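You operate a simulated robot arm through the tools that you are given. There is no shell and no other tool. Be economical: measure what you need, move in short steps, check, and stop when the job is done.

You are at the controls of a simulated robot arm. One attempt, no reset.

TASK
Push the lights drawer shut. Put two of the blue pegs from the end of the picnic table by the washer on the top of the shoe rack. Shut the glass-lid washer drawer. Fetch the brown peg and stand it on the white tray. Do these in any order. Set down upright: brown peg.

Only the result counts: the job must be done as asked and must still hold three seconds after the hand-in. Knocking over, shifting, dropping, spilling or breaking anything else fails it. Lids that push on must go on centred and level and be pressed home; caps that screw on are set level and turned clockwise until they are tight.

THE ROBOT
A 6-joint arm with a two-finger parallel gripper on a trunk, on a base that drives. Base frame: it is fixed to the floor where the robot stands at the start and does not move with it; the origin is under the middle of the robot, x ahead of it, y to its left, z up. Lengths are in mm, angles in degrees, forces in N, time in s.
Its first joint turns from -166.0 to 166.0 degrees. Places, roughly: blue peg (5x3x9 cm) [-3900, -1300, 800]; brown peg (4x3x9 cm) [-6200, 100, 900]; glass-lid washer drawer [-4100, -1800, 900]; lights drawer [800, -200, 700]; top of the shoe rack [-3700, 2800, 900]; white tray (17x13x4 cm) [-5500, 1100, 900]. Payload 3.91 kg.
The TCP is the grasp point between the finger pads, 30 mm short of the fingertips. In the tool frame z runs along the fingers and y along their closing line. The gripper opens to 110 mm. The fingers are 20 mm wide and 10 mm thick; the gripper's body (48 by 112 mm) begins 55 mm behind the TCP.
Orientation is that of the tool frame in the base frame, as a unit quaternion [w, x, y, z]. With the fingers straight down and closing along the base's y, the tool's x points along the base's -x, its y along +y and its z along -z.

THE INTERFACE
- The arm moves only by the tool arm_command. Its argument "moves" is a list of rows, each a list of 3 entries, a list of its own where there are three numbers: the finger opening in mm, from 0 to 110, then the shift along the base's x, y, z in mm, then the turn, a rotation vector about the base's x, y, z in degrees. In form: [[grip, [dx, dy, dz], [rx, ry, rz]], ...]. A call has 1 to 10 rows; each row is the pose to reach, as a shift and turn from the pose commanded when the call began. Each row takes 0.2 s and may step no farther than 50 mm and 8.6 degrees from the row before; otherwise, or with a gripper value out of range, the whole call is refused. A pose out of reach is approached as far as the arm can. The call stops where the force on the tool passes 40 N (or 10 N more than at its start, if that is more) or the arm is blocked; 0.2 s more then pass. The fingers move at their own pace (about 153 mm/s each) and stop on an object; they squeeze with about 41 N. The grip force told is the motor's: it shows also when the fingers shut on nothing. Time passes only in rows, and 0.2 s behind the last, so rows that repeat a pose let the fingers close. It gives the time, the measured TCP pose, the force on the tool (base axes), the opening and the grip force at its end, in the units of the frame above (readings bear some noise), with the torque about the TCP (base axes, N m) and any sound that the robot's microphone picked up.
- Cameras (640 x 400 px; columns grow to the right, rows downward): "scene" is now at [201.1, 200, 1354.8]; the picture's right is [-0.42, -0.91, 0.00], its down [-0.64, 0.30, -0.70] and it looks along [0.64, -0.30, -0.71] (base axes); focal length 280 px, centre (320, 200). "wrist" rides on the gripper at [72, 17, -103] in the tool frame; the picture's right is [-0.23, 0.97, 0.00], its down [-0.76, -0.18, -0.62] and it looks along [-0.61, -0.14, 0.78] (tool axes); focal length 222 px, centre (320, 200). There is no depth. A picture from a camera that has moved, and an enlarged one, comes with that camera's place and axes in the base frame and with its lens.
- snapshot(camera): a new picture of that camera. It takes no simulated time.
- steer(legs): drives the robot by 1 to 6 legs, each [ahead, turn to the left] in mm and degrees, along the robot's own axes; the way and the turn of a leg run together, so that a leg with both is an arc; at most 1500 mm and 180 degrees a leg. The arm and the cameras ride along, it lands a little off, and it stops where it bumps. It gives what a move gives.
- aim_head(pan, tilt): turns the head with the scene camera to pan (to the left, within 120 degrees either way) and tilt (down, from -29 to 69), counted from straight ahead of the robot. It gives what a move gives.
- inspect(camera, box): a new picture of the part [left, top, right, bottom] of that camera's present view, enlarged. It takes no simulated time.
- hand_in(): hands the job in; it is judged then, once.

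Work in short steps. Places have to be worked out from the pictures, the camera data and where the tool is seen: move nearer, look again, correct. Check each grasp and each placing, and mend what went wrong. You have 165 turns and 108 pictures in all, those below and enlarged ones among them. Open the gripper and draw the arm clear of the work before you hand the job in, unless the task says otherwise; then end with one line.

The tools are called after ">>>" by a JSON object that holds its "method" and its "body". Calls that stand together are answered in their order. arm_command: Moves the arm, as the interface text tells. Its arguments: {"type":"object","properties":{"moves":{"type":"array","items":{"type":"array"}}},"required":["moves"]} The other tools are called the same way: steer (legs) drives the base; aim_head (pan, tilt) turns the head that bears the scene camera; snapshot (camera) takes a picture; inspect (camera, box) takes an enlarged picture of a part of a camera's view; hand_in () hands the job in.

At the start:

```text
t: 0.0
ee_pos: [617.8, 103.8, 945.5]
orientation: [0.0, -0.001, 1.0, 0.001]
wrist_force: [-0.3, 0.3, 0.7]
moment: [-0.01, -0.02, -0.01]
width: 109.8
grip_force: 0.1
robot x, y, heading: [2.9, 0.0, 0.4]
head pan, tilt: [-24.8, 45.2]
```

scene: 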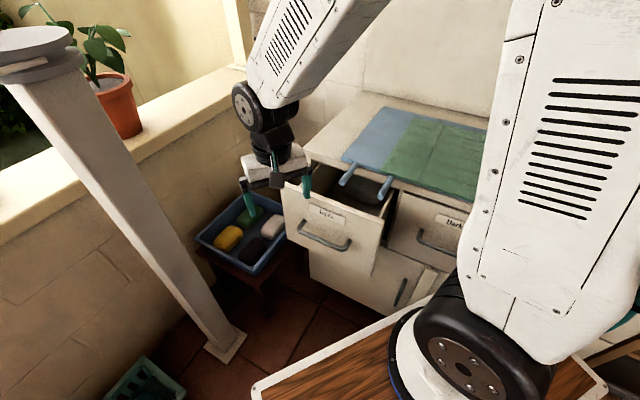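
wrist: 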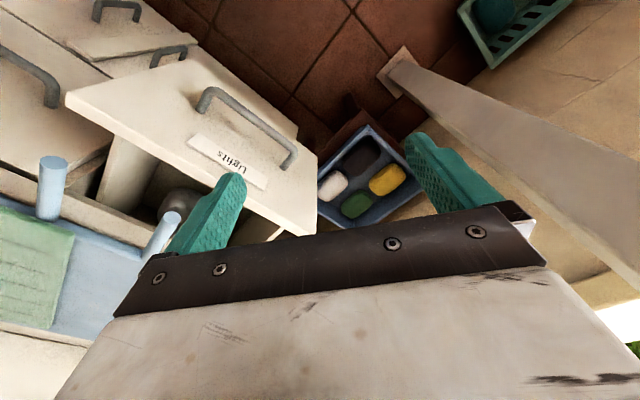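

The lights drawer stands open in front of me: I put its top edge at about (545,-125) to (788,45), z≈825. I enlarge the scene to confirm this before pushing.

>>> {"method": "inspect", "body": {"camera": "scene", "box": [220, 80, 500, 310]}}

```text
1.74 times, centred on (360, 195) of scene
camera zoom: at [201.1, 200.0, 1354.8], right [-0.42, -0.91, 0.0], down [-0.64, 0.3, -0.7], along [0.64, -0.3, -0.71], focal length 487 px, centre (250, 209)
```

zoom: 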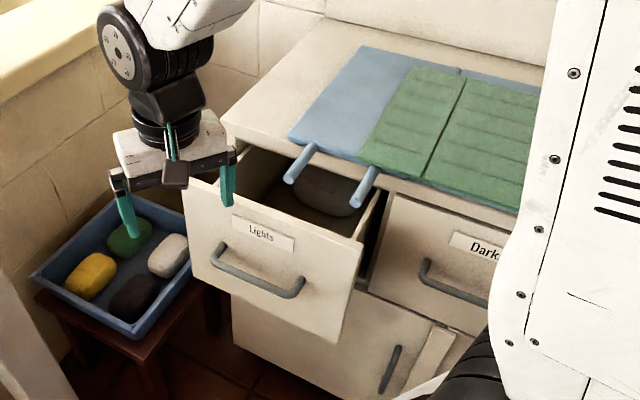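

The two blue rods stick out over the drawer at u≈400 and 505 along its front, with z≈862. I'll push the panel on its far-left part, clear of them, starting by yawing the tool -55° and closing the fingers.

>>> {"method": "arm_command", "body": {"moves": [[0, [12, -6, 0], [0, 0, -8]], [0, [24, -12, 0], [0, 0, -16]], [0, [36, -18, 0], [0, 0, -24]], [0, [48, -24, 0], [0, 0, -32]], [0, [60, -32, 0], [0, 0, -40]], [0, [75, -40, 0], [0, 0, -48]], [0, [87, -45, 0], [0, 0, -55]], [0, [87, -45, 0], [0, 0, -55]]]}}

>>> {"method": "arm_command", "body": {"moves": [[0, [0, 0, -20], [-6.6, -4.6, 0]], [0, [0, 0, -40], [-13.1, -9.2, 0]], [0, [0, 0, -60], [-19.7, -13.8, 0]], [0, [0, 0, -80], [-22, -15, 0]], [0, [0, 0, -110], [-22, -15, 0]], [0, [0, 0, -130], [-22, -15, 0]], [0, [0, 0, -130], [-22, -15, 0]]]}}

>>> {"method": "snapshot", "body": {"camera": "scene"}}

```text
t: 1.8
ee_pos: [703.6, 58.8, 946.4]
orientation: [0.0, 0.463, 0.886, 0.0]
wrist_force: [0.7, 1.1, 0.1]
moment: [-0.02, 0.0, -0.01]
width: 0.0
grip_force: 38.3
robot x, y, heading: [0.7, 2.1, -0.2]
head pan, tilt: [-24.8, 45.2]
```

```text
t: 3.4
ee_pos: [702.3, 56.9, 815.2]
orientation: [0.203, 0.449, 0.863, -0.108]
wrist_force: [-0.9, 0.2, -0.9]
moment: [-0.03, -0.01, 0.0]
width: 0.0
grip_force: 37.6
robot x, y, heading: [-4.5, 3.8, -0.0]
head pan, tilt: [-24.8, 45.2]
```

```text
104 pictures are left
camera scene: at [201.1, 200.0, 1354.8], right [-0.42, -0.91, 0.0], down [-0.64, 0.3, -0.7], along [0.64, -0.3, -0.71], focal length 280 px, centre (320, 200)
```

scene: 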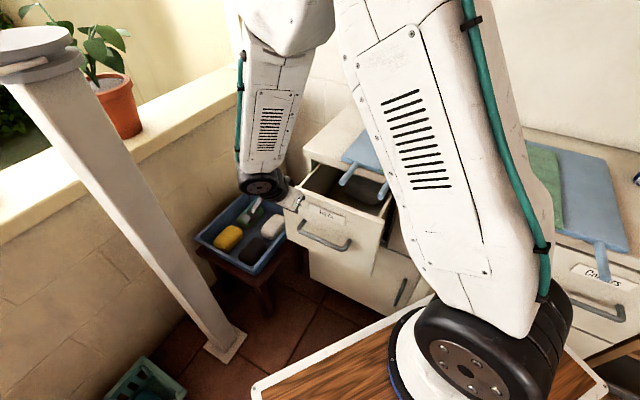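

The tool is tilted with the fingertips leading, about 40 mm in front of the panel. I push along (0.57,-0.82).

>>> {"method": "arm_command", "body": {"moves": [[0, [9, -13, 0], [0, 0, 0]], [0, [18, -26, 0], [0, 0, 0]], [0, [27, -39, 0], [0, 0, 0]], [0, [36, -52, 0], [0, 0, 0]], [0, [45, -65, 0], [0, 0, 0]], [0, [54, -78, 0], [0, 0, 0]], [0, [60, -86, 0], [0, 0, 0]]]}}

>>> {"method": "snapshot", "body": {"camera": "scene"}}

>>> {"method": "snapshot", "body": {"camera": "wrist"}}

```text
t: 5.0
ee_pos: [764.2, -27.7, 816.1]
orientation: [0.203, 0.449, 0.863, -0.109]
wrist_force: [-0.2, 0.0, 0.4]
moment: [0.0, -0.05, 0.02]
width: 0.3
grip_force: 37.7
robot x, y, heading: [2.2, -1.5, 0.1]
head pan, tilt: [-24.8, 45.2]
```

```text
103 pictures are left
camera scene: at [201.1, 200.0, 1354.8], right [-0.42, -0.91, 0.0], down [-0.64, 0.3, -0.7], along [0.64, -0.3, -0.71], focal length 280 px, centre (320, 200)
```

scene: 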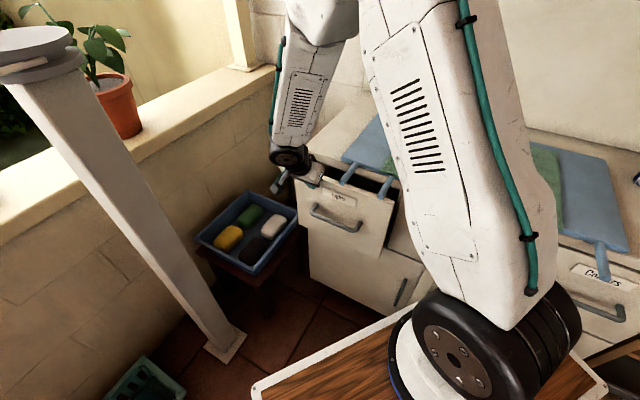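

```text
102 pictures are left
camera wrist: at [715.5, 72.3, 875.8], right [0.92, 0.39, 0.1], down [0.09, -0.43, 0.9], along [0.39, -0.81, -0.43], focal length 222 px, centre (320, 200)
```

wrist: 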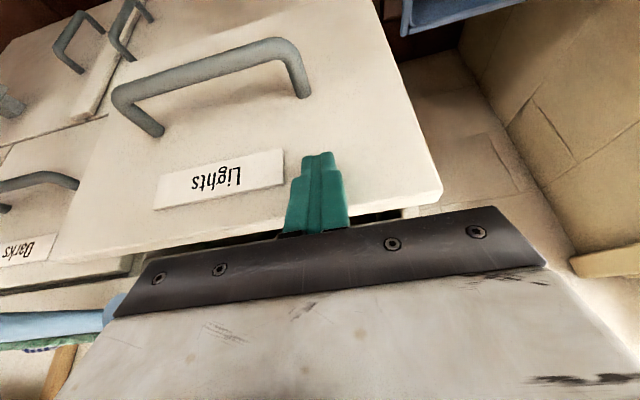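

The drawer is moving freely and the rods are clear, so I keep pushing until it seats.

>>> {"method": "arm_command", "body": {"moves": [[0, [9, -13, 0], [0, 0, 0]], [0, [18, -26, 0], [0, 0, 0]], [0, [24, -34, 0], [0, 0, 0]], [0, [30, -43, 0], [0, 0, 0]], [0, [34, -49, 0], [0, 0, 0]], [0, [38, -55, 0], [0, 0, 0]], [0, [42, -61, 0], [0, 0, 0]], [0, [46, -67, 0], [0, 0, 0]]]}}

>>> {"method": "snapshot", "body": {"camera": "wrist"}}

```text
t: 6.4
ee_pos: [798.4, -76.9, 815.1]
orientation: [0.202, 0.447, 0.865, -0.108]
wrist_force: [-7.0, 6.8, 3.3]
moment: [0.02, 0.13, -0.01]
width: 0.0
grip_force: 37.3
robot x, y, heading: [-0.3, 2.5, 0.2]
head pan, tilt: [-24.8, 45.2]
stopped in row 6: the force on the tool passed its limit at 51 N (the readings are from after the stop); the commanded pose is now the measured one
```

```text
101 pictures are left
camera wrist: at [750.2, 23.4, 875.5], right [0.91, 0.4, 0.09], down [0.09, -0.43, 0.9], along [0.4, -0.81, -0.43], focal length 222 px, centre (320, 200)
```

wrist: 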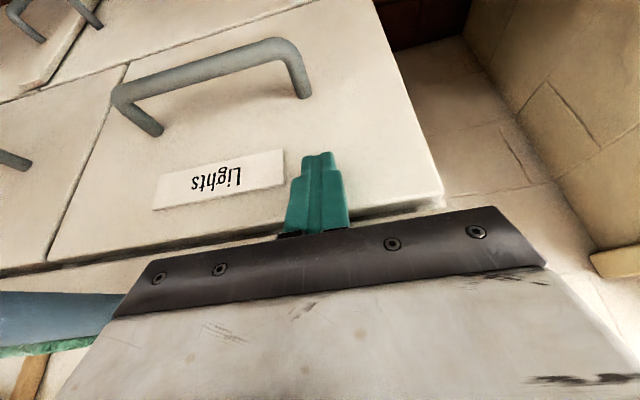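

The drawer is flush with its neighbour. I retract, undo the tilt and look round for the way.

>>> {"method": "arm_command", "body": {"moves": [[0, [-17, 25, 0], [0, 0, 0]], [0, [-34, 50, 0], [0, 0, 0]], [0, [-50, 75, 0], [6, 4, 0]], [0, [-67, 100, 20], [12, 8, 0]], [0, [-85, 125, 60], [18, 12, 0]], [0, [-100, 140, 100], [22, 15, 0]], [0, [-120, 150, 140], [22, 15, 0]]]}}

>>> {"method": "aim_head", "body": {"pan": -30, "tilt": 40}}

>>> {"method": "inspect", "body": {"camera": "scene", "box": [0, 0, 640, 400]}}

>>> {"method": "aim_head", "body": {"pan": 120, "tilt": 25}}

>>> {"method": "snapshot", "body": {"camera": "scene"}}

>>> {"method": "aim_head", "body": {"pan": -120, "tilt": 25}}

>>> {"method": "snapshot", "body": {"camera": "scene"}}

```text
refused: row 5 steps farther than a row can; nothing moved
```

```text
t: 7.1
ee_pos: [801.2, -76.6, 815.4]
orientation: [0.202, 0.447, 0.865, -0.109]
wrist_force: [-10.6, 11.3, 5.4]
moment: [0.16, 0.23, -0.02]
width: 0.0
grip_force: 37.3
robot x, y, heading: [-5.7, 0.8, -0.0]
head pan, tilt: [-30.0, 40.0]
```

```text
1.00 times, centred on (320, 200) of scene (not enlarged: the box is as wide or as high as the picture)
camera zoom: at [199.8, 192.6, 1362.4], right [-0.5, -0.87, 0.0], down [-0.56, 0.32, -0.77], along [0.66, -0.38, -0.64], focal length 280 px, centre (320, 200)
```

zoom: 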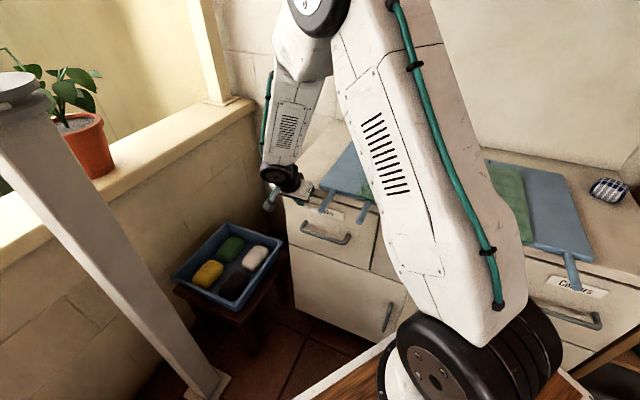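

```text
t: 9.4
ee_pos: [799.2, -77.4, 815.5]
orientation: [0.201, 0.447, 0.865, -0.108]
wrist_force: [-15.5, 19.6, 1.4]
moment: [0.49, 0.32, 0.04]
width: 0.1
grip_force: 37.3
robot x, y, heading: [-1.3, -0.9, 0.0]
head pan, tilt: [120.0, 25.0]
```

```text
99 pictures are left
camera scene: at [80.0, 315.0, 1385.6], right [0.87, 0.5, 0.0], down [0.21, -0.37, -0.91], along [-0.45, 0.78, -0.42], focal length 280 px, centre (320, 200)
```

scene: 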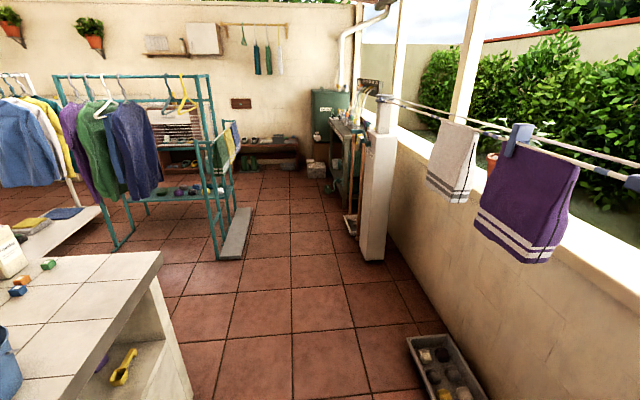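

```text
t: 12.8
ee_pos: [799.6, -77.0, 816.3]
orientation: [0.202, 0.448, 0.864, -0.109]
wrist_force: [-18.0, 30.3, -2.5]
moment: [0.75, 0.36, 0.06]
width: 0.1
grip_force: 37.1
robot x, y, heading: [-0.7, 5.0, 0.2]
head pan, tilt: [-120.0, 25.0]
```

```text
98 pictures are left
camera scene: at [80.3, 156.2, 1385.6], right [-0.87, 0.5, 0.0], down [0.21, 0.37, -0.91], along [-0.45, -0.79, -0.42], focal length 280 px, centre (320, 200)
```

scene: 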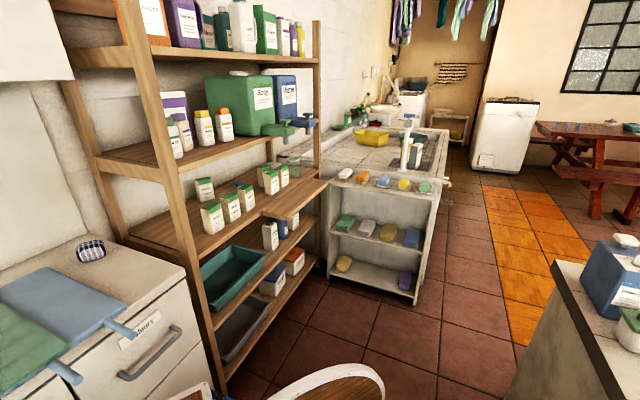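

The retract was refused and the arm is still leaning on the panel, so I repeat it with shorter steps.

>>> {"method": "arm_command", "body": {"moves": [[0, [-17, 25, 0], [0, 0, 0]], [0, [-34, 50, 0], [0, 0, 0]], [0, [-50, 75, 0], [6, 4, 0]], [0, [-67, 100, 20], [12, 8, 0]], [0, [-80, 115, 55], [18, 12, 0]], [0, [-90, 130, 90], [22, 15, 0]], [0, [-110, 140, 130], [22, 15, 0]], [0, [-120, 140, 170], [22, 15, 0]]]}}

>>> {"method": "snapshot", "body": {"camera": "wrist"}}

```text
t: 14.6
ee_pos: [679.8, 61.8, 985.9]
orientation: [-0.002, 0.46, 0.888, 0.0]
wrist_force: [0.7, 0.2, 0.2]
moment: [-0.06, 0.01, -0.01]
width: 0.0
grip_force: 37.8
robot x, y, heading: [-0.7, -2.2, 0.0]
head pan, tilt: [-120.0, 25.0]
```

```text
97 pictures are left
camera wrist: at [653.8, 129.9, 1087.9], right [0.93, 0.38, 0.0], down [0.3, -0.73, 0.62], along [0.23, -0.58, -0.78], focal length 222 px, centre (320, 200)
```

wrist: 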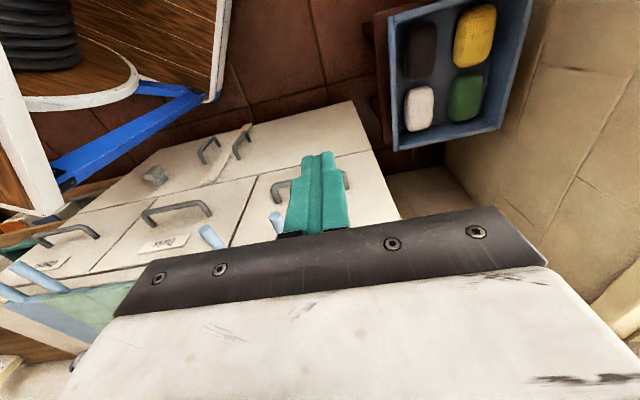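

The drawer is shut. Before driving I look at my own base outline and the nearby furniture with the head tilted steeply down.

>>> {"method": "arm_command", "body": {"moves": [[0, [0, 0, 40], [0, 0, 8]], [0, [-10, -10, 80], [0, 0, 16]], [0, [-20, -20, 120], [0, 0, 24]], [0, [-30, -30, 160], [0, 0, 32]], [0, [-40, -40, 200], [0, 0, 40]], [0, [-50, -50, 240], [0, 0, 48]], [0, [-60, -60, 270], [0, 0, 55]]]}}

>>> {"method": "aim_head", "body": {"pan": -90, "tilt": 60}}

>>> {"method": "snapshot", "body": {"camera": "scene"}}

>>> {"method": "aim_head", "body": {"pan": 110, "tilt": 60}}

>>> {"method": "snapshot", "body": {"camera": "scene"}}

```text
t: 16.2
ee_pos: [618.9, 2.7, 1254.1]
orientation: [-0.003, -0.004, 1.0, -0.001]
wrist_force: [0.1, 0.1, 0.1]
moment: [0.02, 0.07, -0.01]
width: 0.1
grip_force: 37.7
robot x, y, heading: [-3.8, 0.3, -0.2]
head pan, tilt: [-120.0, 25.0]
```

```text
t: 17.2
ee_pos: [619.2, 3.0, 1255.5]
orientation: [-0.002, -0.001, 1.0, -0.001]
wrist_force: [-0.6, 0.1, 0.0]
moment: [0.01, 0.01, 0.04]
width: 0.3
grip_force: 37.7
robot x, y, heading: [0.9, -0.9, 0.3]
head pan, tilt: [-90.0, 60.0]
```

```text
96 pictures are left
camera scene: at [126.6, 168.3, 1335.7], right [-1.0, 0.0, 0.0], down [0.0, 0.87, -0.5], along [0.0, -0.5, -0.87], focal length 280 px, centre (320, 200)
```

scene: 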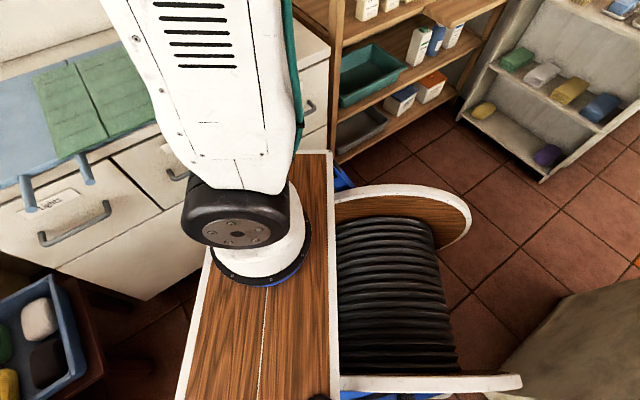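

```text
t: 20.1
ee_pos: [617.5, 3.0, 1254.0]
orientation: [-0.001, -0.002, 1.0, -0.001]
wrist_force: [0.1, -0.7, 0.0]
moment: [0.04, 0.01, -0.03]
width: 0.0
grip_force: 38.0
robot x, y, heading: [-1.2, 0.0, 0.1]
head pan, tilt: [110.0, 60.0]
```

```text
95 pictures are left
camera scene: at [103.6, 297.6, 1335.7], right [0.94, 0.34, 0.0], down [0.3, -0.81, -0.5], along [-0.17, 0.47, -0.87], focal length 280 px, centre (320, 200)
```

scene: 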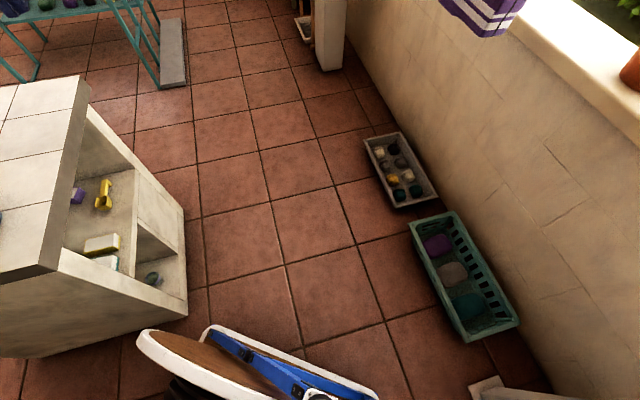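

The base is compact: a deck with a drum, about x -290..410 and y ±240. The corridor runs along heading ≈215° between the sink counter and the small island, so I turn left in place to face it.

>>> {"method": "steer", "body": {"legs": [[0, 108], [0, 107]]}}

>>> {"method": "aim_head", "body": {"pan": 0, "tilt": 25}}

>>> {"method": "snapshot", "body": {"camera": "scene"}}

```text
t: 29.7
ee_pos: [-487.2, -383.5, 1254.2]
orientation: [-0.001, 0.945, 0.328, 0.001]
wrist_force: [0.6, -0.2, 0.4]
moment: [0.01, 0.02, 0.0]
width: 0.4
grip_force: 37.8
robot x, y, heading: [2.5, -4.9, -141.6]
head pan, tilt: [110.0, 60.0]
```

```text
t: 31.6
ee_pos: [-486.6, -384.4, 1255.2]
orientation: [-0.001, 0.945, 0.328, 0.002]
wrist_force: [-0.4, 0.0, 0.5]
moment: [-0.01, 0.01, -0.02]
width: 0.0
grip_force: 37.5
robot x, y, heading: [2.0, -3.8, -142.0]
head pan, tilt: [0.0, 25.0]
```

```text
94 pictures are left
camera scene: at [-29.5, -327.0, 1385.7], right [-0.62, 0.79, 0.0], down [0.33, 0.26, -0.91], along [-0.71, -0.56, -0.42], focal length 280 px, centre (320, 200)
```

scene: 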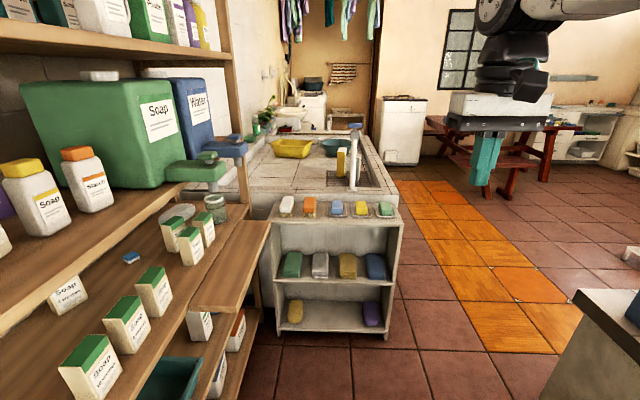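

The room axes are at 35.8°, and the gap between sink corner and island is about 730 mm wide. I go a little left first, then turn to pass the gap diagonally.

>>> {"method": "steer", "body": {"legs": [[0, 14], [468, 0], [0, -46]]}}

>>> {"method": "snapshot", "body": {"camera": "scene"}}

```text
t: 37.3
ee_pos: [-894.3, -436.1, 1255.7]
orientation: [0.0, 0.998, 0.059, 0.002]
wrist_force: [0.4, -0.3, 0.5]
moment: [-0.01, 0.01, -0.02]
width: 0.1
grip_force: 37.7
robot x, y, heading: [-279.5, -367.7, -173.3]
head pan, tilt: [0.0, 25.0]
```

```text
93 pictures are left
camera scene: at [-475.9, -628.4, 1385.7], right [-0.12, 0.99, 0.0], down [0.42, 0.05, -0.91], along [-0.9, -0.1, -0.42], focal length 280 px, centre (320, 200)
```

scene: 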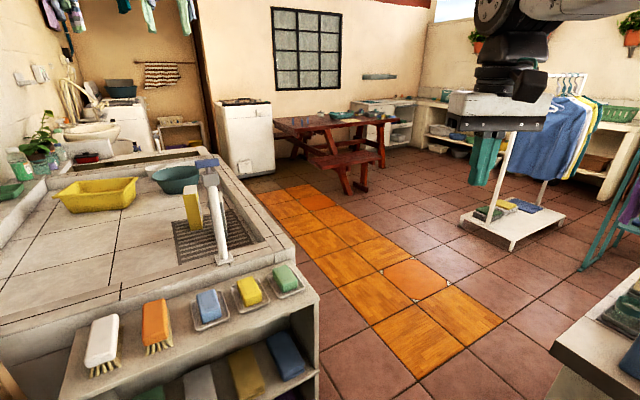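

I'm at the pivot point, but the gap may be tighter than I thought. I look at the island's base and the sink corner more steeply.

>>> {"method": "aim_head", "body": {"pan": -40, "tilt": 45}}

>>> {"method": "snapshot", "body": {"camera": "scene"}}

>>> {"method": "aim_head", "body": {"pan": 10, "tilt": 60}}

>>> {"method": "snapshot", "body": {"camera": "scene"}}

```text
t: 38.3
ee_pos: [-894.4, -436.7, 1254.4]
orientation: [0.0, 0.998, 0.058, 0.001]
wrist_force: [-0.7, -0.2, -0.7]
moment: [-0.04, -0.03, 0.01]
width: 0.0
grip_force: 37.9
robot x, y, heading: [-279.2, -369.3, -173.3]
head pan, tilt: [-40.0, 45.0]
```

```text
92 pictures are left
camera scene: at [-452.3, -573.1, 1355.2], right [0.55, 0.84, 0.0], down [0.59, -0.39, -0.71], along [-0.59, 0.39, -0.71], focal length 280 px, centre (320, 200)
```

scene: 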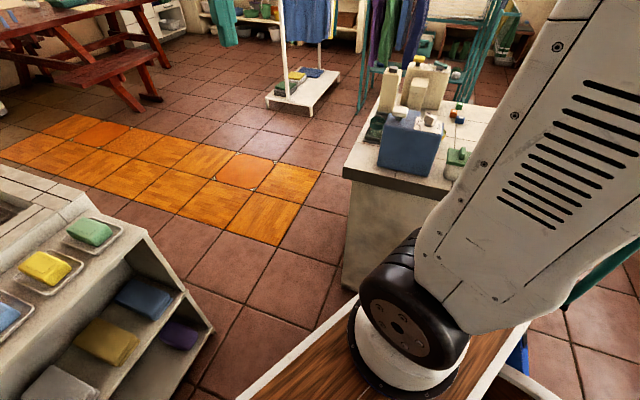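

```text
t: 39.5
ee_pos: [-895.4, -436.4, 1254.1]
orientation: [0.0, 0.998, 0.059, 0.002]
wrist_force: [0.3, 0.2, -1.1]
moment: [0.0, 0.03, 0.02]
width: 0.1
grip_force: 37.3
robot x, y, heading: [-280.7, -371.1, -173.5]
head pan, tilt: [10.0, 60.0]
```

```text
91 pictures are left
camera scene: at [-448.3, -636.8, 1335.7], right [-0.29, 0.96, 0.0], down [0.83, 0.25, -0.5], along [-0.48, -0.14, -0.87], focal length 280 px, centre (320, 200)
```

scene: 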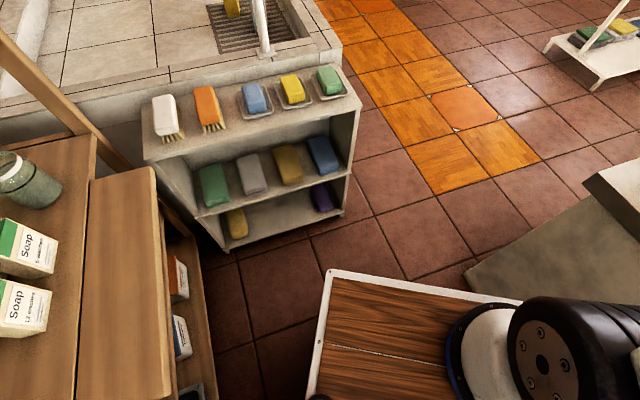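

Refined: sink shelf corner at uv≈(-1343,106), island base corner at ≈(-860,490), base half-width ≈252. The straight line through the gap's middle is at uv heading 146.6°, so I turn -4° and go half way.

>>> {"method": "steer", "body": {"legs": [[0, -4], [450, 0]]}}

>>> {"method": "snapshot", "body": {"camera": "scene"}}

```text
t: 42.7
ee_pos: [-1346.4, -402.7, 1254.0]
orientation: [0.0, 1.0, 0.017, 0.002]
wrist_force: [0.5, 0.7, -0.1]
moment: [0.0, 0.02, 0.0]
width: 0.0
grip_force: 37.8
robot x, y, heading: [-726.4, -384.2, -178.3]
head pan, tilt: [10.0, 60.0]
```

```text
90 pictures are left
camera scene: at [-919.0, -639.6, 1335.7], right [-0.21, 0.98, 0.0], down [0.85, 0.18, -0.5], along [-0.49, -0.1, -0.87], focal length 280 px, centre (320, 200)
```

scene: 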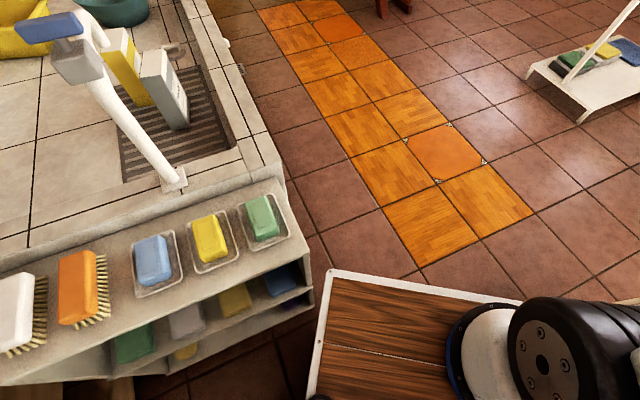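

By dead reckoning I have about 85 mm clearance on the left and 20 mm on the right. I check the right side before going on.

>>> {"method": "aim_head", "body": {"pan": -75, "tilt": 60}}

>>> {"method": "snapshot", "body": {"camera": "scene"}}

```text
t: 44.3
ee_pos: [-1347.2, -402.7, 1255.1]
orientation: [0.0, 1.0, 0.018, 0.002]
wrist_force: [0.2, -0.5, 0.8]
moment: [-0.03, -0.01, -0.01]
width: 0.0
grip_force: 37.4
robot x, y, heading: [-727.4, -382.1, -178.1]
head pan, tilt: [-75.0, 60.0]
```

```text
89 pictures are left
camera scene: at [-873.1, -562.1, 1335.7], right [0.96, 0.29, 0.0], down [0.25, -0.83, -0.5], along [-0.15, 0.48, -0.87], focal length 280 px, centre (320, 200)
```

scene: 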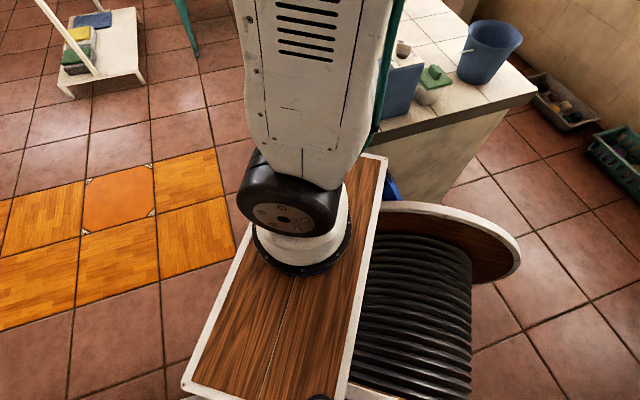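

There is a slim gap on the right. I swing 5° left, which balances the clearances, and move on.

>>> {"method": "steer", "body": {"legs": [[0, 5], [300, 0]]}}

>>> {"method": "snapshot", "body": {"camera": "scene"}}

```text
t: 46.4
ee_pos: [-1456.4, -467.4, 1255.0]
orientation: [0.003, 0.998, 0.069, 0.002]
wrist_force: [-0.5, -0.1, 0.6]
moment: [0.02, 0.01, -0.02]
width: 0.1
grip_force: 37.3
robot x, y, heading: [-848.1, -344.5, -163.2]
head pan, tilt: [-75.0, 60.0]
stopped in leg 2: the robot was blocked; the commanded pose is now the measured one
```

```text
88 pictures are left
camera scene: at [-940.1, -559.0, 1335.5], right [0.85, 0.53, 0.0], down [0.45, -0.73, -0.5], along [-0.26, 0.43, -0.86], focal length 280 px, centre (320, 200)
```

scene: 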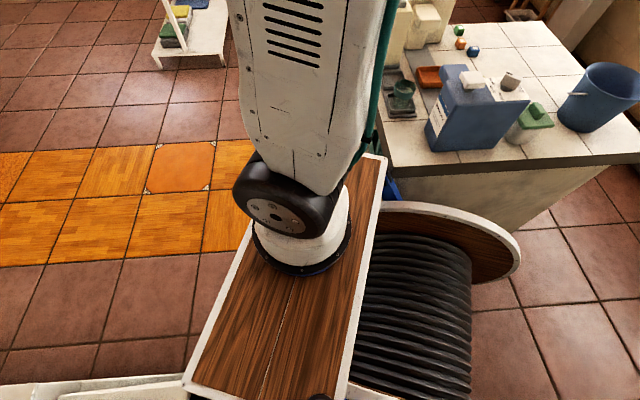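

The front-left corner touched the sink shelf and the robot yawed left. I back out straight, shift left, and re-approach the gap at uv heading 135°.

>>> {"method": "steer", "body": {"legs": [[-350, 0], [0, 50]]}}

>>> {"method": "aim_head", "body": {"pan": 0, "tilt": 45}}

>>> {"method": "snapshot", "body": {"camera": "scene"}}

```text
t: 48.2
ee_pos: [-1151.6, -370.6, 1265.4]
orientation: [0.011, 0.997, 0.065, -0.029]
wrist_force: [-6.4, 0.1, -2.5]
moment: [-0.09, -0.47, 0.02]
width: 0.0
grip_force: 37.7
robot x, y, heading: [-632.0, -271.4, -161.2]
head pan, tilt: [-75.0, 60.0]
stopped in leg 1: the robot was blocked; the commanded pose is now the measured one
```

```text
t: 49.7
ee_pos: [-1154.3, -376.0, 1267.6]
orientation: [0.01, 0.997, 0.067, -0.028]
wrist_force: [0.0, -0.4, -0.1]
moment: [0.01, 0.02, 0.0]
width: 0.0
grip_force: 37.5
robot x, y, heading: [-632.0, -269.1, -161.4]
head pan, tilt: [0.0, 45.0]
```

```text
87 pictures are left
camera scene: at [-806.1, -577.2, 1357.0], right [-0.32, 0.95, 0.0], down [0.7, 0.23, -0.68], along [-0.65, -0.21, -0.73], focal length 280 px, centre (320, 200)
```

scene: 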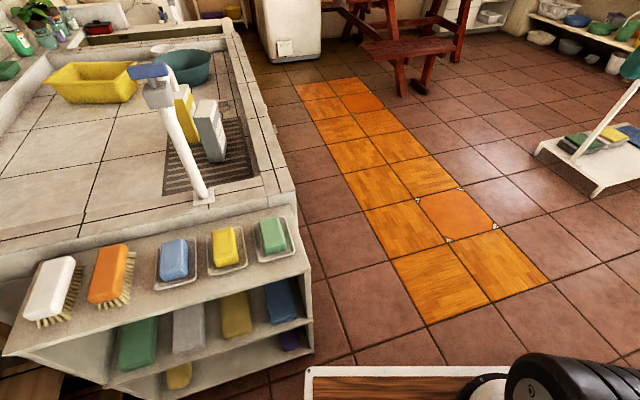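

Backing stopped after 228 mm. I look at my right side and behind to see what is touching.

>>> {"method": "aim_head", "body": {"pan": -75, "tilt": 60}}

>>> {"method": "snapshot", "body": {"camera": "scene"}}

>>> {"method": "aim_head", "body": {"pan": -120, "tilt": 40}}

>>> {"method": "snapshot", "body": {"camera": "scene"}}

>>> {"method": "aim_head", "body": {"pan": 120, "tilt": 45}}

>>> {"method": "snapshot", "body": {"camera": "scene"}}

```text
t: 51.1
ee_pos: [-1155.2, -375.2, 1268.6]
orientation: [0.01, 0.997, 0.068, -0.028]
wrist_force: [1.3, 1.4, -0.4]
moment: [0.0, -0.03, 0.0]
width: 0.1
grip_force: 37.9
robot x, y, heading: [-629.6, -267.9, -161.6]
head pan, tilt: [-75.0, 60.0]
```

```text
86 pictures are left
camera scene: at [-765.3, -495.8, 1340.0], right [0.83, 0.55, 0.04], down [0.5, -0.72, -0.49], along [-0.25, 0.43, -0.87], focal length 280 px, centre (320, 200)
```

scene: 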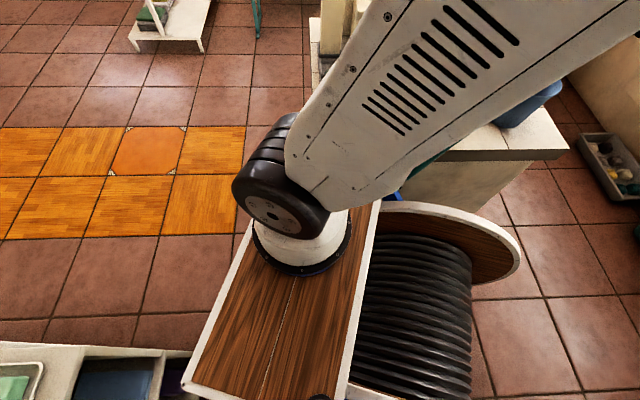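

```text
t: 52.3
ee_pos: [-1154.9, -375.5, 1268.3]
orientation: [0.01, 0.997, 0.068, -0.029]
wrist_force: [-0.2, -0.8, -0.4]
moment: [0.0, -0.01, 0.01]
width: 0.0
grip_force: 37.7
robot x, y, heading: [-628.3, -272.7, -161.9]
head pan, tilt: [-120.0, 40.0]
```

```text
85 pictures are left
camera scene: at [-712.7, -468.5, 1368.9], right [0.98, -0.2, 0.03], down [-0.1, -0.62, -0.78], along [0.18, 0.76, -0.63], focal length 280 px, centre (320, 200)
```

scene: 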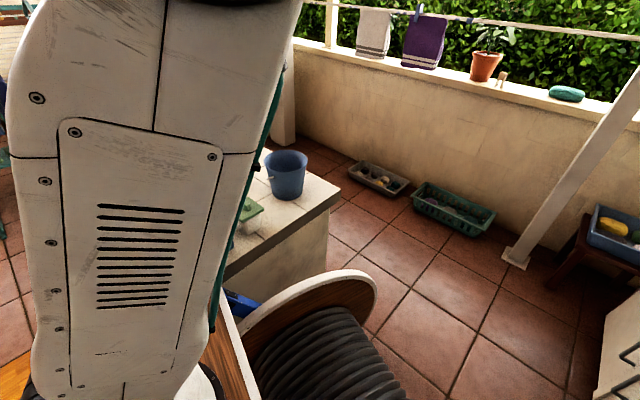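

```text
t: 55.7
ee_pos: [-1154.3, -374.9, 1268.0]
orientation: [0.01, 0.997, 0.068, -0.03]
wrist_force: [0.4, 0.3, -0.6]
moment: [0.01, -0.01, -0.01]
width: 0.0
grip_force: 37.2
robot x, y, heading: [-632.7, -274.7, -161.6]
head pan, tilt: [120.0, 45.0]
```

```text
84 pictures are left
camera scene: at [-668.6, -605.7, 1361.5], right [-0.66, -0.75, -0.03], down [-0.5, 0.48, -0.72], along [0.55, -0.46, -0.69], focal length 280 px, centre (320, 200)
```

scene: 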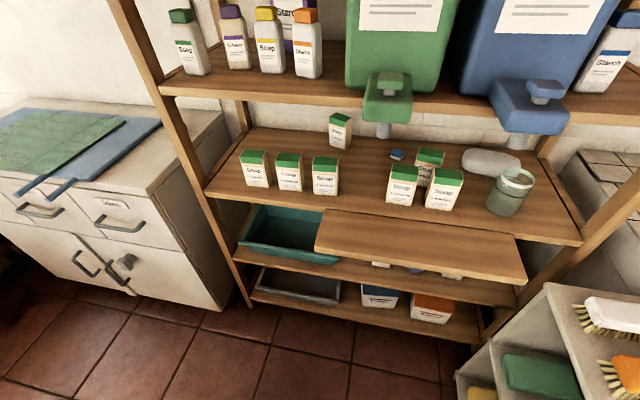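

The camera axes show the base pitched about 2° forward, so it's pressing on something. I ease forward 50 mm and read again.

>>> {"method": "steer", "body": {"legs": [[50, 0]]}}

>>> {"method": "aim_head", "body": {"pan": -100, "tilt": 69}}

>>> {"method": "snapshot", "body": {"camera": "scene"}}

```text
t: 56.6
ee_pos: [-1200.7, -389.5, 1268.9]
orientation: [0.011, 0.997, 0.068, -0.029]
wrist_force: [0.1, -0.2, -0.6]
moment: [-0.01, 0.0, -0.03]
width: 0.0
grip_force: 38.6
robot x, y, heading: [-675.2, -286.5, -161.9]
head pan, tilt: [120.0, 45.0]
```

```text
t: 59.7
ee_pos: [-1199.7, -389.1, 1268.7]
orientation: [0.01, 0.997, 0.068, -0.029]
wrist_force: [1.0, -1.2, 0.3]
moment: [0.02, 0.02, -0.02]
width: 0.0
grip_force: 37.7
robot x, y, heading: [-674.9, -286.5, -162.0]
head pan, tilt: [-100.0, 68.8]
```

```text
83 pictures are left
camera scene: at [-737.3, -495.0, 1326.3], right [0.99, 0.14, 0.0], down [0.13, -0.92, -0.36], along [-0.05, 0.36, -0.93], focal length 280 px, centre (320, 200)
```

scene: 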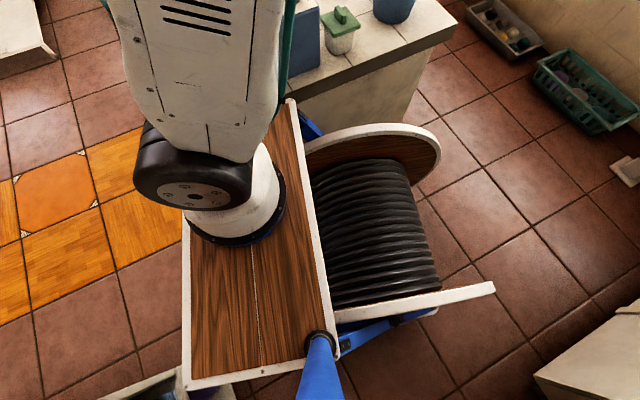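

The tilt is gone: the deck's right edge was rubbing the island's overhang. I shift left with a zigzag: forward-left, then back, keeping off the island.

>>> {"method": "steer", "body": {"legs": [[0, 38], [140, 0], [0, -38], [-400, 0]]}}

```text
t: 61.6
ee_pos: [-1079.5, -634.1, 1268.8]
orientation: [0.018, 0.948, 0.317, -0.024]
wrist_force: [0.3, -0.5, 0.8]
moment: [0.0, 0.02, 0.0]
width: 0.0
grip_force: 37.6
robot x, y, heading: [-671.6, -283.6, -132.8]
head pan, tilt: [-100.0, 68.8]
stopped in leg 1: the robot was blocked; the commanded pose is now the measured one
```

The turn stopped at 29°, with the rear touching the island side. I go forward from here, then turn back and reverse.

>>> {"method": "steer", "body": {"legs": [[130, 0]]}}

>>> {"method": "aim_head", "body": {"pan": -120, "tilt": 60}}

>>> {"method": "snapshot", "body": {"camera": "scene"}}

```text
t: 62.9
ee_pos: [-1169.3, -729.5, 1269.5]
orientation: [0.017, 0.948, 0.318, -0.024]
wrist_force: [0.1, -0.1, -0.8]
moment: [0.01, 0.0, 0.01]
width: 0.0
grip_force: 37.2
robot x, y, heading: [-764.9, -380.9, -132.8]
head pan, tilt: [-100.0, 68.8]
```

```text
t: 63.7
ee_pos: [-1168.2, -729.0, 1268.4]
orientation: [0.018, 0.948, 0.318, -0.025]
wrist_force: [0.4, 0.1, -0.3]
moment: [0.01, 0.01, -0.01]
width: 0.2
grip_force: 37.1
robot x, y, heading: [-764.1, -382.1, -132.6]
head pan, tilt: [-120.0, 60.0]
```

```text
82 pictures are left
camera scene: at [-700.0, -575.3, 1335.7], right [0.95, 0.3, 0.0], down [0.26, -0.83, -0.5], along [-0.15, 0.48, -0.87], focal length 280 px, centre (320, 200)
```

scene: 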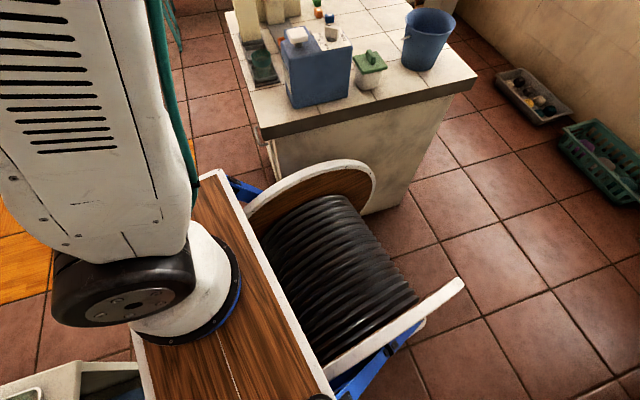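

Now I see the island well: its near-left top corner is at uv≈(-886,480). I turn right 36° and back away past it.

>>> {"method": "steer", "body": {"legs": [[0, -36.5], [-420, 0]]}}

```text
t: 68.1
ee_pos: [-874.0, -336.1, 1268.2]
orientation: [0.009, 1.0, -0.001, -0.029]
wrist_force: [0.1, -0.3, -0.1]
moment: [0.01, 0.04, -0.02]
width: 0.1
grip_force: 37.5
robot x, y, heading: [-337.5, -307.2, -169.6]
head pan, tilt: [-120.0, 60.0]
```

That worked. I now move to the start of the diagonal and turn to uv heading ≈133°.

>>> {"method": "steer", "body": {"legs": [[0, 31], [295, 0], [0, -52]]}}

>>> {"method": "aim_head", "body": {"pan": 0, "tilt": 50}}

>>> {"method": "snapshot", "body": {"camera": "scene"}}

```text
t: 73.9
ee_pos: [-1070.2, -329.0, 1267.2]
orientation: [0.002, 0.982, -0.186, -0.03]
wrist_force: [0.4, -0.2, -0.3]
moment: [0.05, 0.0, -0.02]
width: 0.1
grip_force: 37.7
robot x, y, heading: [-560.2, -496.4, 168.5]
head pan, tilt: [-120.0, 60.0]
```

```text
t: 75.9
ee_pos: [-1070.9, -329.9, 1268.7]
orientation: [0.003, 0.982, -0.186, -0.03]
wrist_force: [0.0, -0.3, 0.4]
moment: [-0.01, 0.02, -0.03]
width: 0.0
grip_force: 36.9
robot x, y, heading: [-562.5, -497.6, 168.8]
head pan, tilt: [0.0, 50.0]
```

```text
81 pictures are left
camera scene: at [-814.7, -686.5, 1348.2], right [0.2, 0.98, 0.0], down [0.75, -0.15, -0.64], along [-0.63, 0.13, -0.77], focal length 280 px, centre (320, 200)
```

scene: 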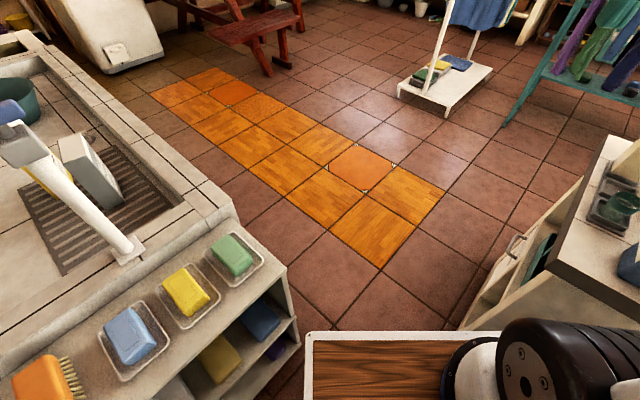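

I'm well lined up: lateral clearances are about 313 left and 280 right, half-width 252. I trim 1.5° left and go forward.

>>> {"method": "steer", "body": {"legs": [[0, 1.5], [450, 0]]}}

>>> {"method": "aim_head", "body": {"pan": -60, "tilt": 60}}

>>> {"method": "snapshot", "body": {"camera": "scene"}}

```text
t: 79.0
ee_pos: [-1512.9, -263.1, 1269.6]
orientation: [0.003, 0.984, -0.176, -0.03]
wrist_force: [0.5, 0.0, -0.1]
moment: [-0.01, 0.01, 0.01]
width: 0.0
grip_force: 38.1
robot x, y, heading: [-1003.6, -420.9, 169.9]
head pan, tilt: [0.0, 50.0]
```

```text
t: 80.3
ee_pos: [-1513.5, -263.1, 1268.9]
orientation: [0.004, 0.984, -0.177, -0.03]
wrist_force: [0.4, 0.5, 0.3]
moment: [-0.03, 0.0, 0.03]
width: 0.0
grip_force: 38.3
robot x, y, heading: [-1001.5, -420.5, 170.0]
head pan, tilt: [-60.0, 60.0]
```

```text
80 pictures are left
camera scene: at [-1196.8, -565.6, 1335.7], right [0.94, 0.34, 0.0], down [0.3, -0.81, -0.5], along [-0.17, 0.47, -0.87], focal length 280 px, centre (320, 200)
```

scene: 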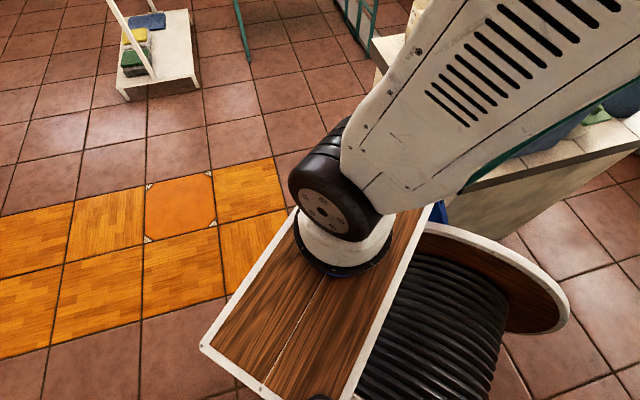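

I'm through with the front and continue forward 650 mm to clear the drum, then turn to face along the room.

>>> {"method": "steer", "body": {"legs": [[650, 0], [0, 44]]}}

>>> {"method": "aim_head", "body": {"pan": -10, "tilt": 25}}

>>> {"method": "snapshot", "body": {"camera": "scene"}}

```text
t: 85.9
ee_pos: [-2111.8, -551.5, 1270.3]
orientation: [0.014, 0.978, 0.207, -0.027]
wrist_force: [-0.3, 0.0, 0.4]
moment: [-0.03, 0.04, -0.01]
width: 0.0
grip_force: 37.2
robot x, y, heading: [-1637.8, -306.2, -145.7]
head pan, tilt: [-60.0, 60.0]
```

```text
t: 87.1
ee_pos: [-2110.8, -551.6, 1269.1]
orientation: [0.015, 0.978, 0.207, -0.026]
wrist_force: [-0.5, 0.4, -0.2]
moment: [-0.01, 0.01, -0.03]
width: 0.0
grip_force: 37.2
robot x, y, heading: [-1632.6, -308.1, -145.7]
head pan, tilt: [-10.0, 25.0]
```

```text
79 pictures are left
camera scene: at [-1698.8, -612.6, 1385.7], right [-0.41, 0.91, 0.0], down [0.39, 0.17, -0.91], along [-0.83, -0.37, -0.42], focal length 280 px, centre (320, 200)
```

scene: 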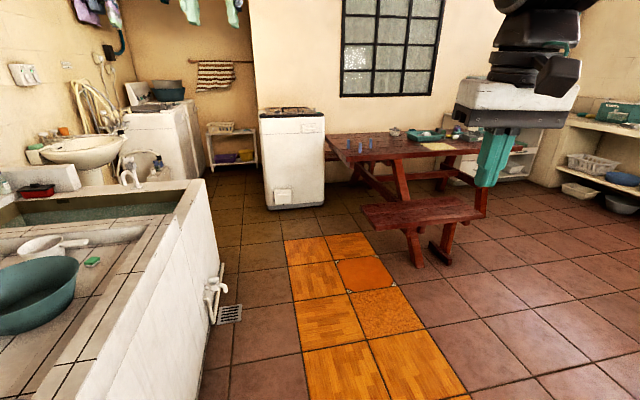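

The washer, the picnic table and several blue pegs near its left end are visible. I drive nearer, 1250 mm, slightly to the right.

>>> {"method": "steer", "body": {"legs": [[0, -5.6], [1250, 0], [0, 7]]}}

>>> {"method": "aim_head", "body": {"pan": 0, "tilt": 30}}

>>> {"method": "snapshot", "body": {"camera": "scene"}}

```text
t: 94.5
ee_pos: [-3204.3, -1185.0, 1269.6]
orientation: [0.014, 0.974, 0.227, -0.027]
wrist_force: [0.8, 0.3, 0.8]
moment: [0.0, 0.0, 0.03]
width: 0.2
grip_force: 37.9
robot x, y, heading: [-2742.2, -920.0, -143.5]
head pan, tilt: [-10.0, 25.0]
```

```text
t: 95.2
ee_pos: [-3205.6, -1184.3, 1269.1]
orientation: [0.014, 0.974, 0.226, -0.026]
wrist_force: [-0.6, 0.3, 0.6]
moment: [0.0, 0.0, -0.02]
width: 0.0
grip_force: 37.6
robot x, y, heading: [-2743.9, -916.9, -143.4]
head pan, tilt: [0.0, 30.0]
```

```text
78 pictures are left
camera scene: at [-2780.8, -1241.0, 1377.8], right [-0.59, 0.8, 0.0], down [0.4, 0.3, -0.87], along [-0.7, -0.51, -0.5], focal length 280 px, centre (320, 200)
```

scene: 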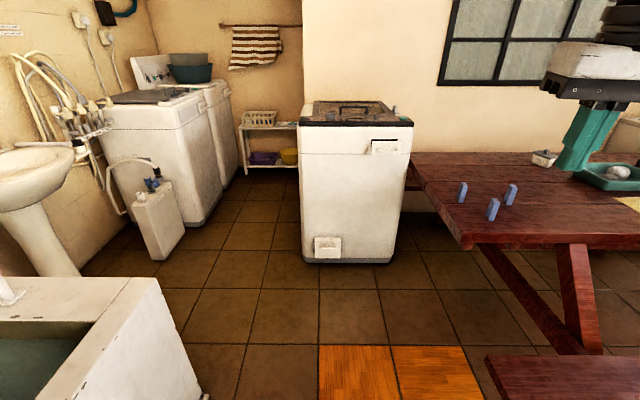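

The washer's small detergent drawer is at its top right, and three blue pegs stand near the table's left end. I enlarge both.

>>> {"method": "inspect", "body": {"camera": "scene", "box": [280, 80, 560, 255]}}

```text
2.29 times, centred on (420, 168) of scene
camera zoom: at [-2780.8, -1241.0, 1377.8], right [-0.59, 0.8, 0.0], down [0.4, 0.3, -0.87], along [-0.7, -0.51, -0.5], focal length 640 px, centre (91, 274)
```

zoom: 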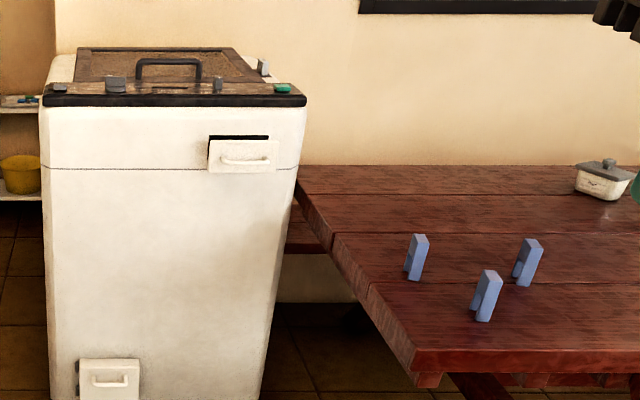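

Estimates: the drawer face is at uv≈(-4354,947), z≈880; pegs A uv(-4077,1241), B(-3938,1302), C(-4063,1442); the table's left edge is at v≈1125. I drive to uv≈(-3430,815), from where both jobs are in reach.

>>> {"method": "steer", "body": {"legs": [[0, 3.2], [670, 0], [0, -3.9]]}}

>>> {"method": "aim_head", "body": {"pan": -15, "tilt": 40}}

>>> {"method": "snapshot", "body": {"camera": "scene"}}

```text
t: 99.8
ee_pos: [-3718.1, -1600.4, 1269.5]
orientation: [0.014, 0.975, 0.221, -0.027]
wrist_force: [-0.3, 0.0, 0.7]
moment: [0.01, -0.01, -0.02]
width: 0.1
grip_force: 37.6
robot x, y, heading: [-3251.4, -1340.0, -144.3]
head pan, tilt: [0.0, 30.0]
```

```text
t: 100.6
ee_pos: [-3719.1, -1600.6, 1269.7]
orientation: [0.015, 0.975, 0.22, -0.027]
wrist_force: [0.4, 0.7, -0.5]
moment: [-0.01, 0.01, -0.05]
width: 0.0
grip_force: 37.7
robot x, y, heading: [-3249.4, -1342.6, -144.1]
head pan, tilt: [-15.0, 40.0]
```

```text
76 pictures are left
camera scene: at [-3301.0, -1640.5, 1362.5], right [-0.35, 0.94, 0.0], down [0.6, 0.23, -0.77], along [-0.72, -0.27, -0.64], focal length 280 px, centre (320, 200)
```

scene: 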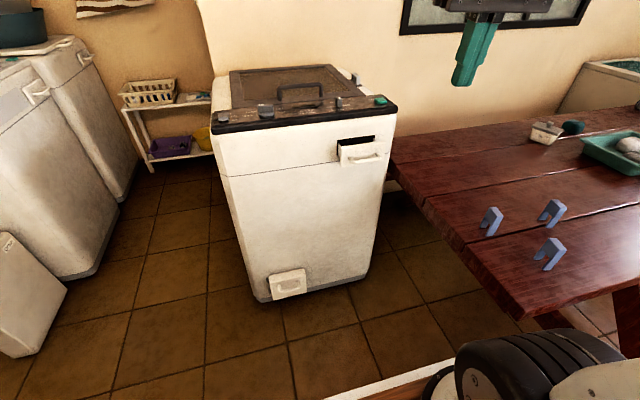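

Triangulated: drawer face at (-4166,-1809,860), peg A (-4042,-1375), B (-3967,-1233), C (-4161,-1191), all at mid-height z≈781. I edge 90 mm forward to have the drawer within reach, then turn the wrist square.

>>> {"method": "steer", "body": {"legs": [[90, 0]]}}

>>> {"method": "arm_command", "body": {"moves": [[0, [-25, -8, -30], [0, 0, 5]], [0, [-50, -16, -60], [0, 0, 10.5]], [0, [-75, -24, -90], [0, 0, 10.5]], [0, [-100, -32, -120], [0, 0, 10.5]], [0, [-125, -40, -150], [0, 0, 10.5]], [0, [-150, -50, -180], [0, 0, 10.5]], [0, [-150, -50, -180], [0, 0, 10.5]]]}}

>>> {"method": "arm_command", "body": {"moves": [[0, [-10, -5, -30], [-4.7, 6.5, 0]], [0, [-20, -10, -60], [-9.4, 13, 0]], [0, [-30, -15, -90], [-14, 19.5, 0]], [0, [-50, -20, -120], [-18.7, 26, 0]], [0, [-70, -25, -140], [-23.4, 32.5, 0]], [0, [-90, -30, -160], [-25, 35, 0]], [0, [-90, -30, -180], [-25, 35, 0]], [0, [-90, -30, -180], [-25, 35, 0]]]}}

>>> {"method": "snapshot", "body": {"camera": "scene"}}

>>> {"method": "snapshot", "body": {"camera": "wrist"}}

```text
t: 101.7
ee_pos: [-3791.7, -1653.7, 1268.2]
orientation: [0.015, 0.975, 0.22, -0.026]
wrist_force: [0.1, 0.2, 0.4]
moment: [-0.02, -0.01, -0.02]
width: 0.1
grip_force: 37.4
robot x, y, heading: [-3324.6, -1394.8, -144.4]
head pan, tilt: [-15.0, 40.0]
```

```text
t: 103.3
ee_pos: [-3942.2, -1702.8, 1087.2]
orientation: [0.016, 0.951, 0.308, -0.025]
wrist_force: [-0.1, -1.1, 0.0]
moment: [-0.01, 0.0, 0.01]
width: 0.2
grip_force: 37.7
robot x, y, heading: [-3324.9, -1397.3, -144.4]
head pan, tilt: [-15.0, 40.0]
```

```text
t: 105.1
ee_pos: [-4032.1, -1732.2, 908.7]
orientation: [0.127, 0.873, 0.287, -0.373]
wrist_force: [-0.4, 0.2, 0.0]
moment: [-0.02, 0.03, 0.03]
width: 0.0
grip_force: 37.9
out of reach, approached as far as the arm can: row 5
robot x, y, heading: [-3327.4, -1398.0, -144.1]
head pan, tilt: [-15.0, 40.0]
```

```text
75 pictures are left
camera scene: at [-3374.6, -1693.5, 1362.4], right [-0.35, 0.94, 0.0], down [0.6, 0.23, -0.77], along [-0.72, -0.27, -0.64], focal length 280 px, centre (320, 200)
```

scene: 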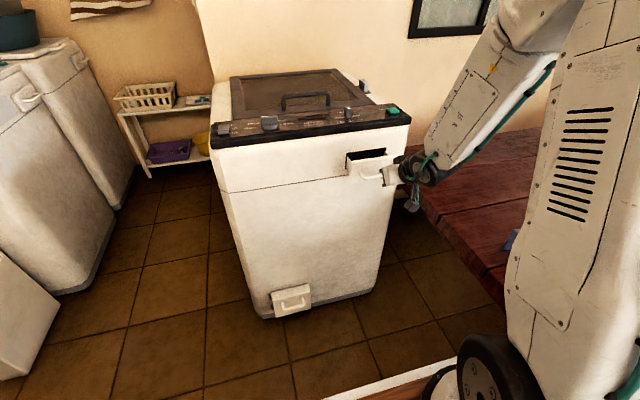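

```text
74 pictures are left
camera wrist: at [-3920.5, -1672.5, 927.5], right [0.45, -0.87, 0.17], down [-0.17, 0.1, 0.98], along [-0.88, -0.47, -0.1], focal length 222 px, centre (320, 200)
```

wrist: 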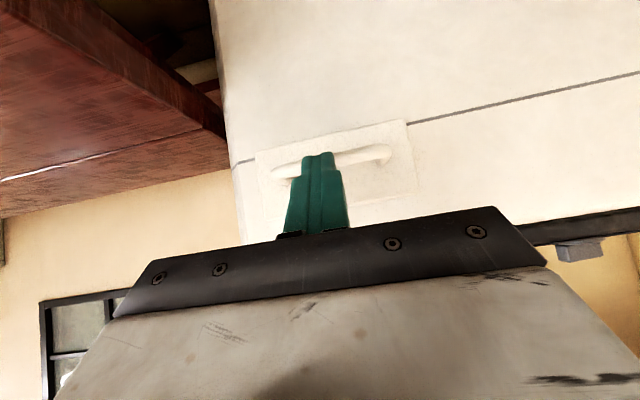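

The fingertips are about 130 mm in front of the drawer face, lined up with it. I push along (-0.811,-0.585), just above the handle.

>>> {"method": "arm_command", "body": {"moves": [[0, [-24, -18, -6], [0, 0, 0]], [0, [-49, -35, -6], [0, 0, 0]], [0, [-73, -53, -6], [0, 0, 0]], [0, [-85, -61, -6], [0, 0, 0]], [0, [-97, -70, -6], [0, 0, 0]], [0, [-107, -77, -6], [0, 0, 0]], [0, [-117, -84, -6], [0, 0, 0]], [0, [-127, -91, -6], [0, 0, 0]], [0, [-137, -98, -6], [0, 0, 0]], [0, [-147, -105, -6], [0, 0, 0]]]}}

>>> {"method": "snapshot", "body": {"camera": "wrist"}}

```text
t: 105.9
ee_pos: [-4100.7, -1782.8, 904.5]
orientation: [0.125, 0.875, 0.287, -0.37]
wrist_force: [28.3, 13.7, 24.9]
moment: [-0.01, -0.13, 0.13]
width: 0.0
grip_force: 37.7
robot x, y, heading: [-3325.4, -1396.9, -144.3]
head pan, tilt: [-15.0, 40.0]
stopped in row 4: the force on the tool passed its limit at 62 N (the readings are from after the stop); the commanded pose is now the measured one
```

```text
73 pictures are left
camera wrist: at [-3990.3, -1723.1, 922.9], right [0.45, -0.88, 0.17], down [-0.17, 0.1, 0.98], along [-0.87, -0.47, -0.11], focal length 222 px, centre (320, 200)
```

wrist: 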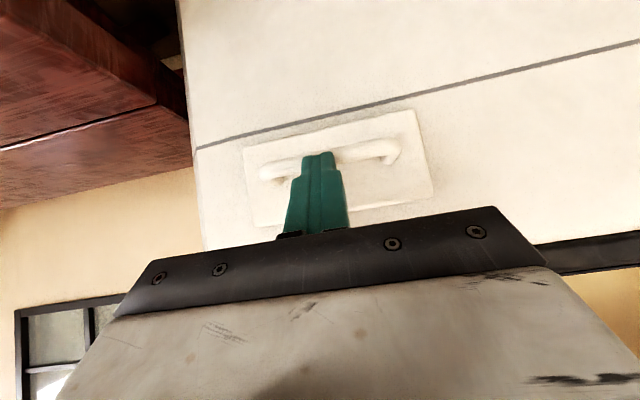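

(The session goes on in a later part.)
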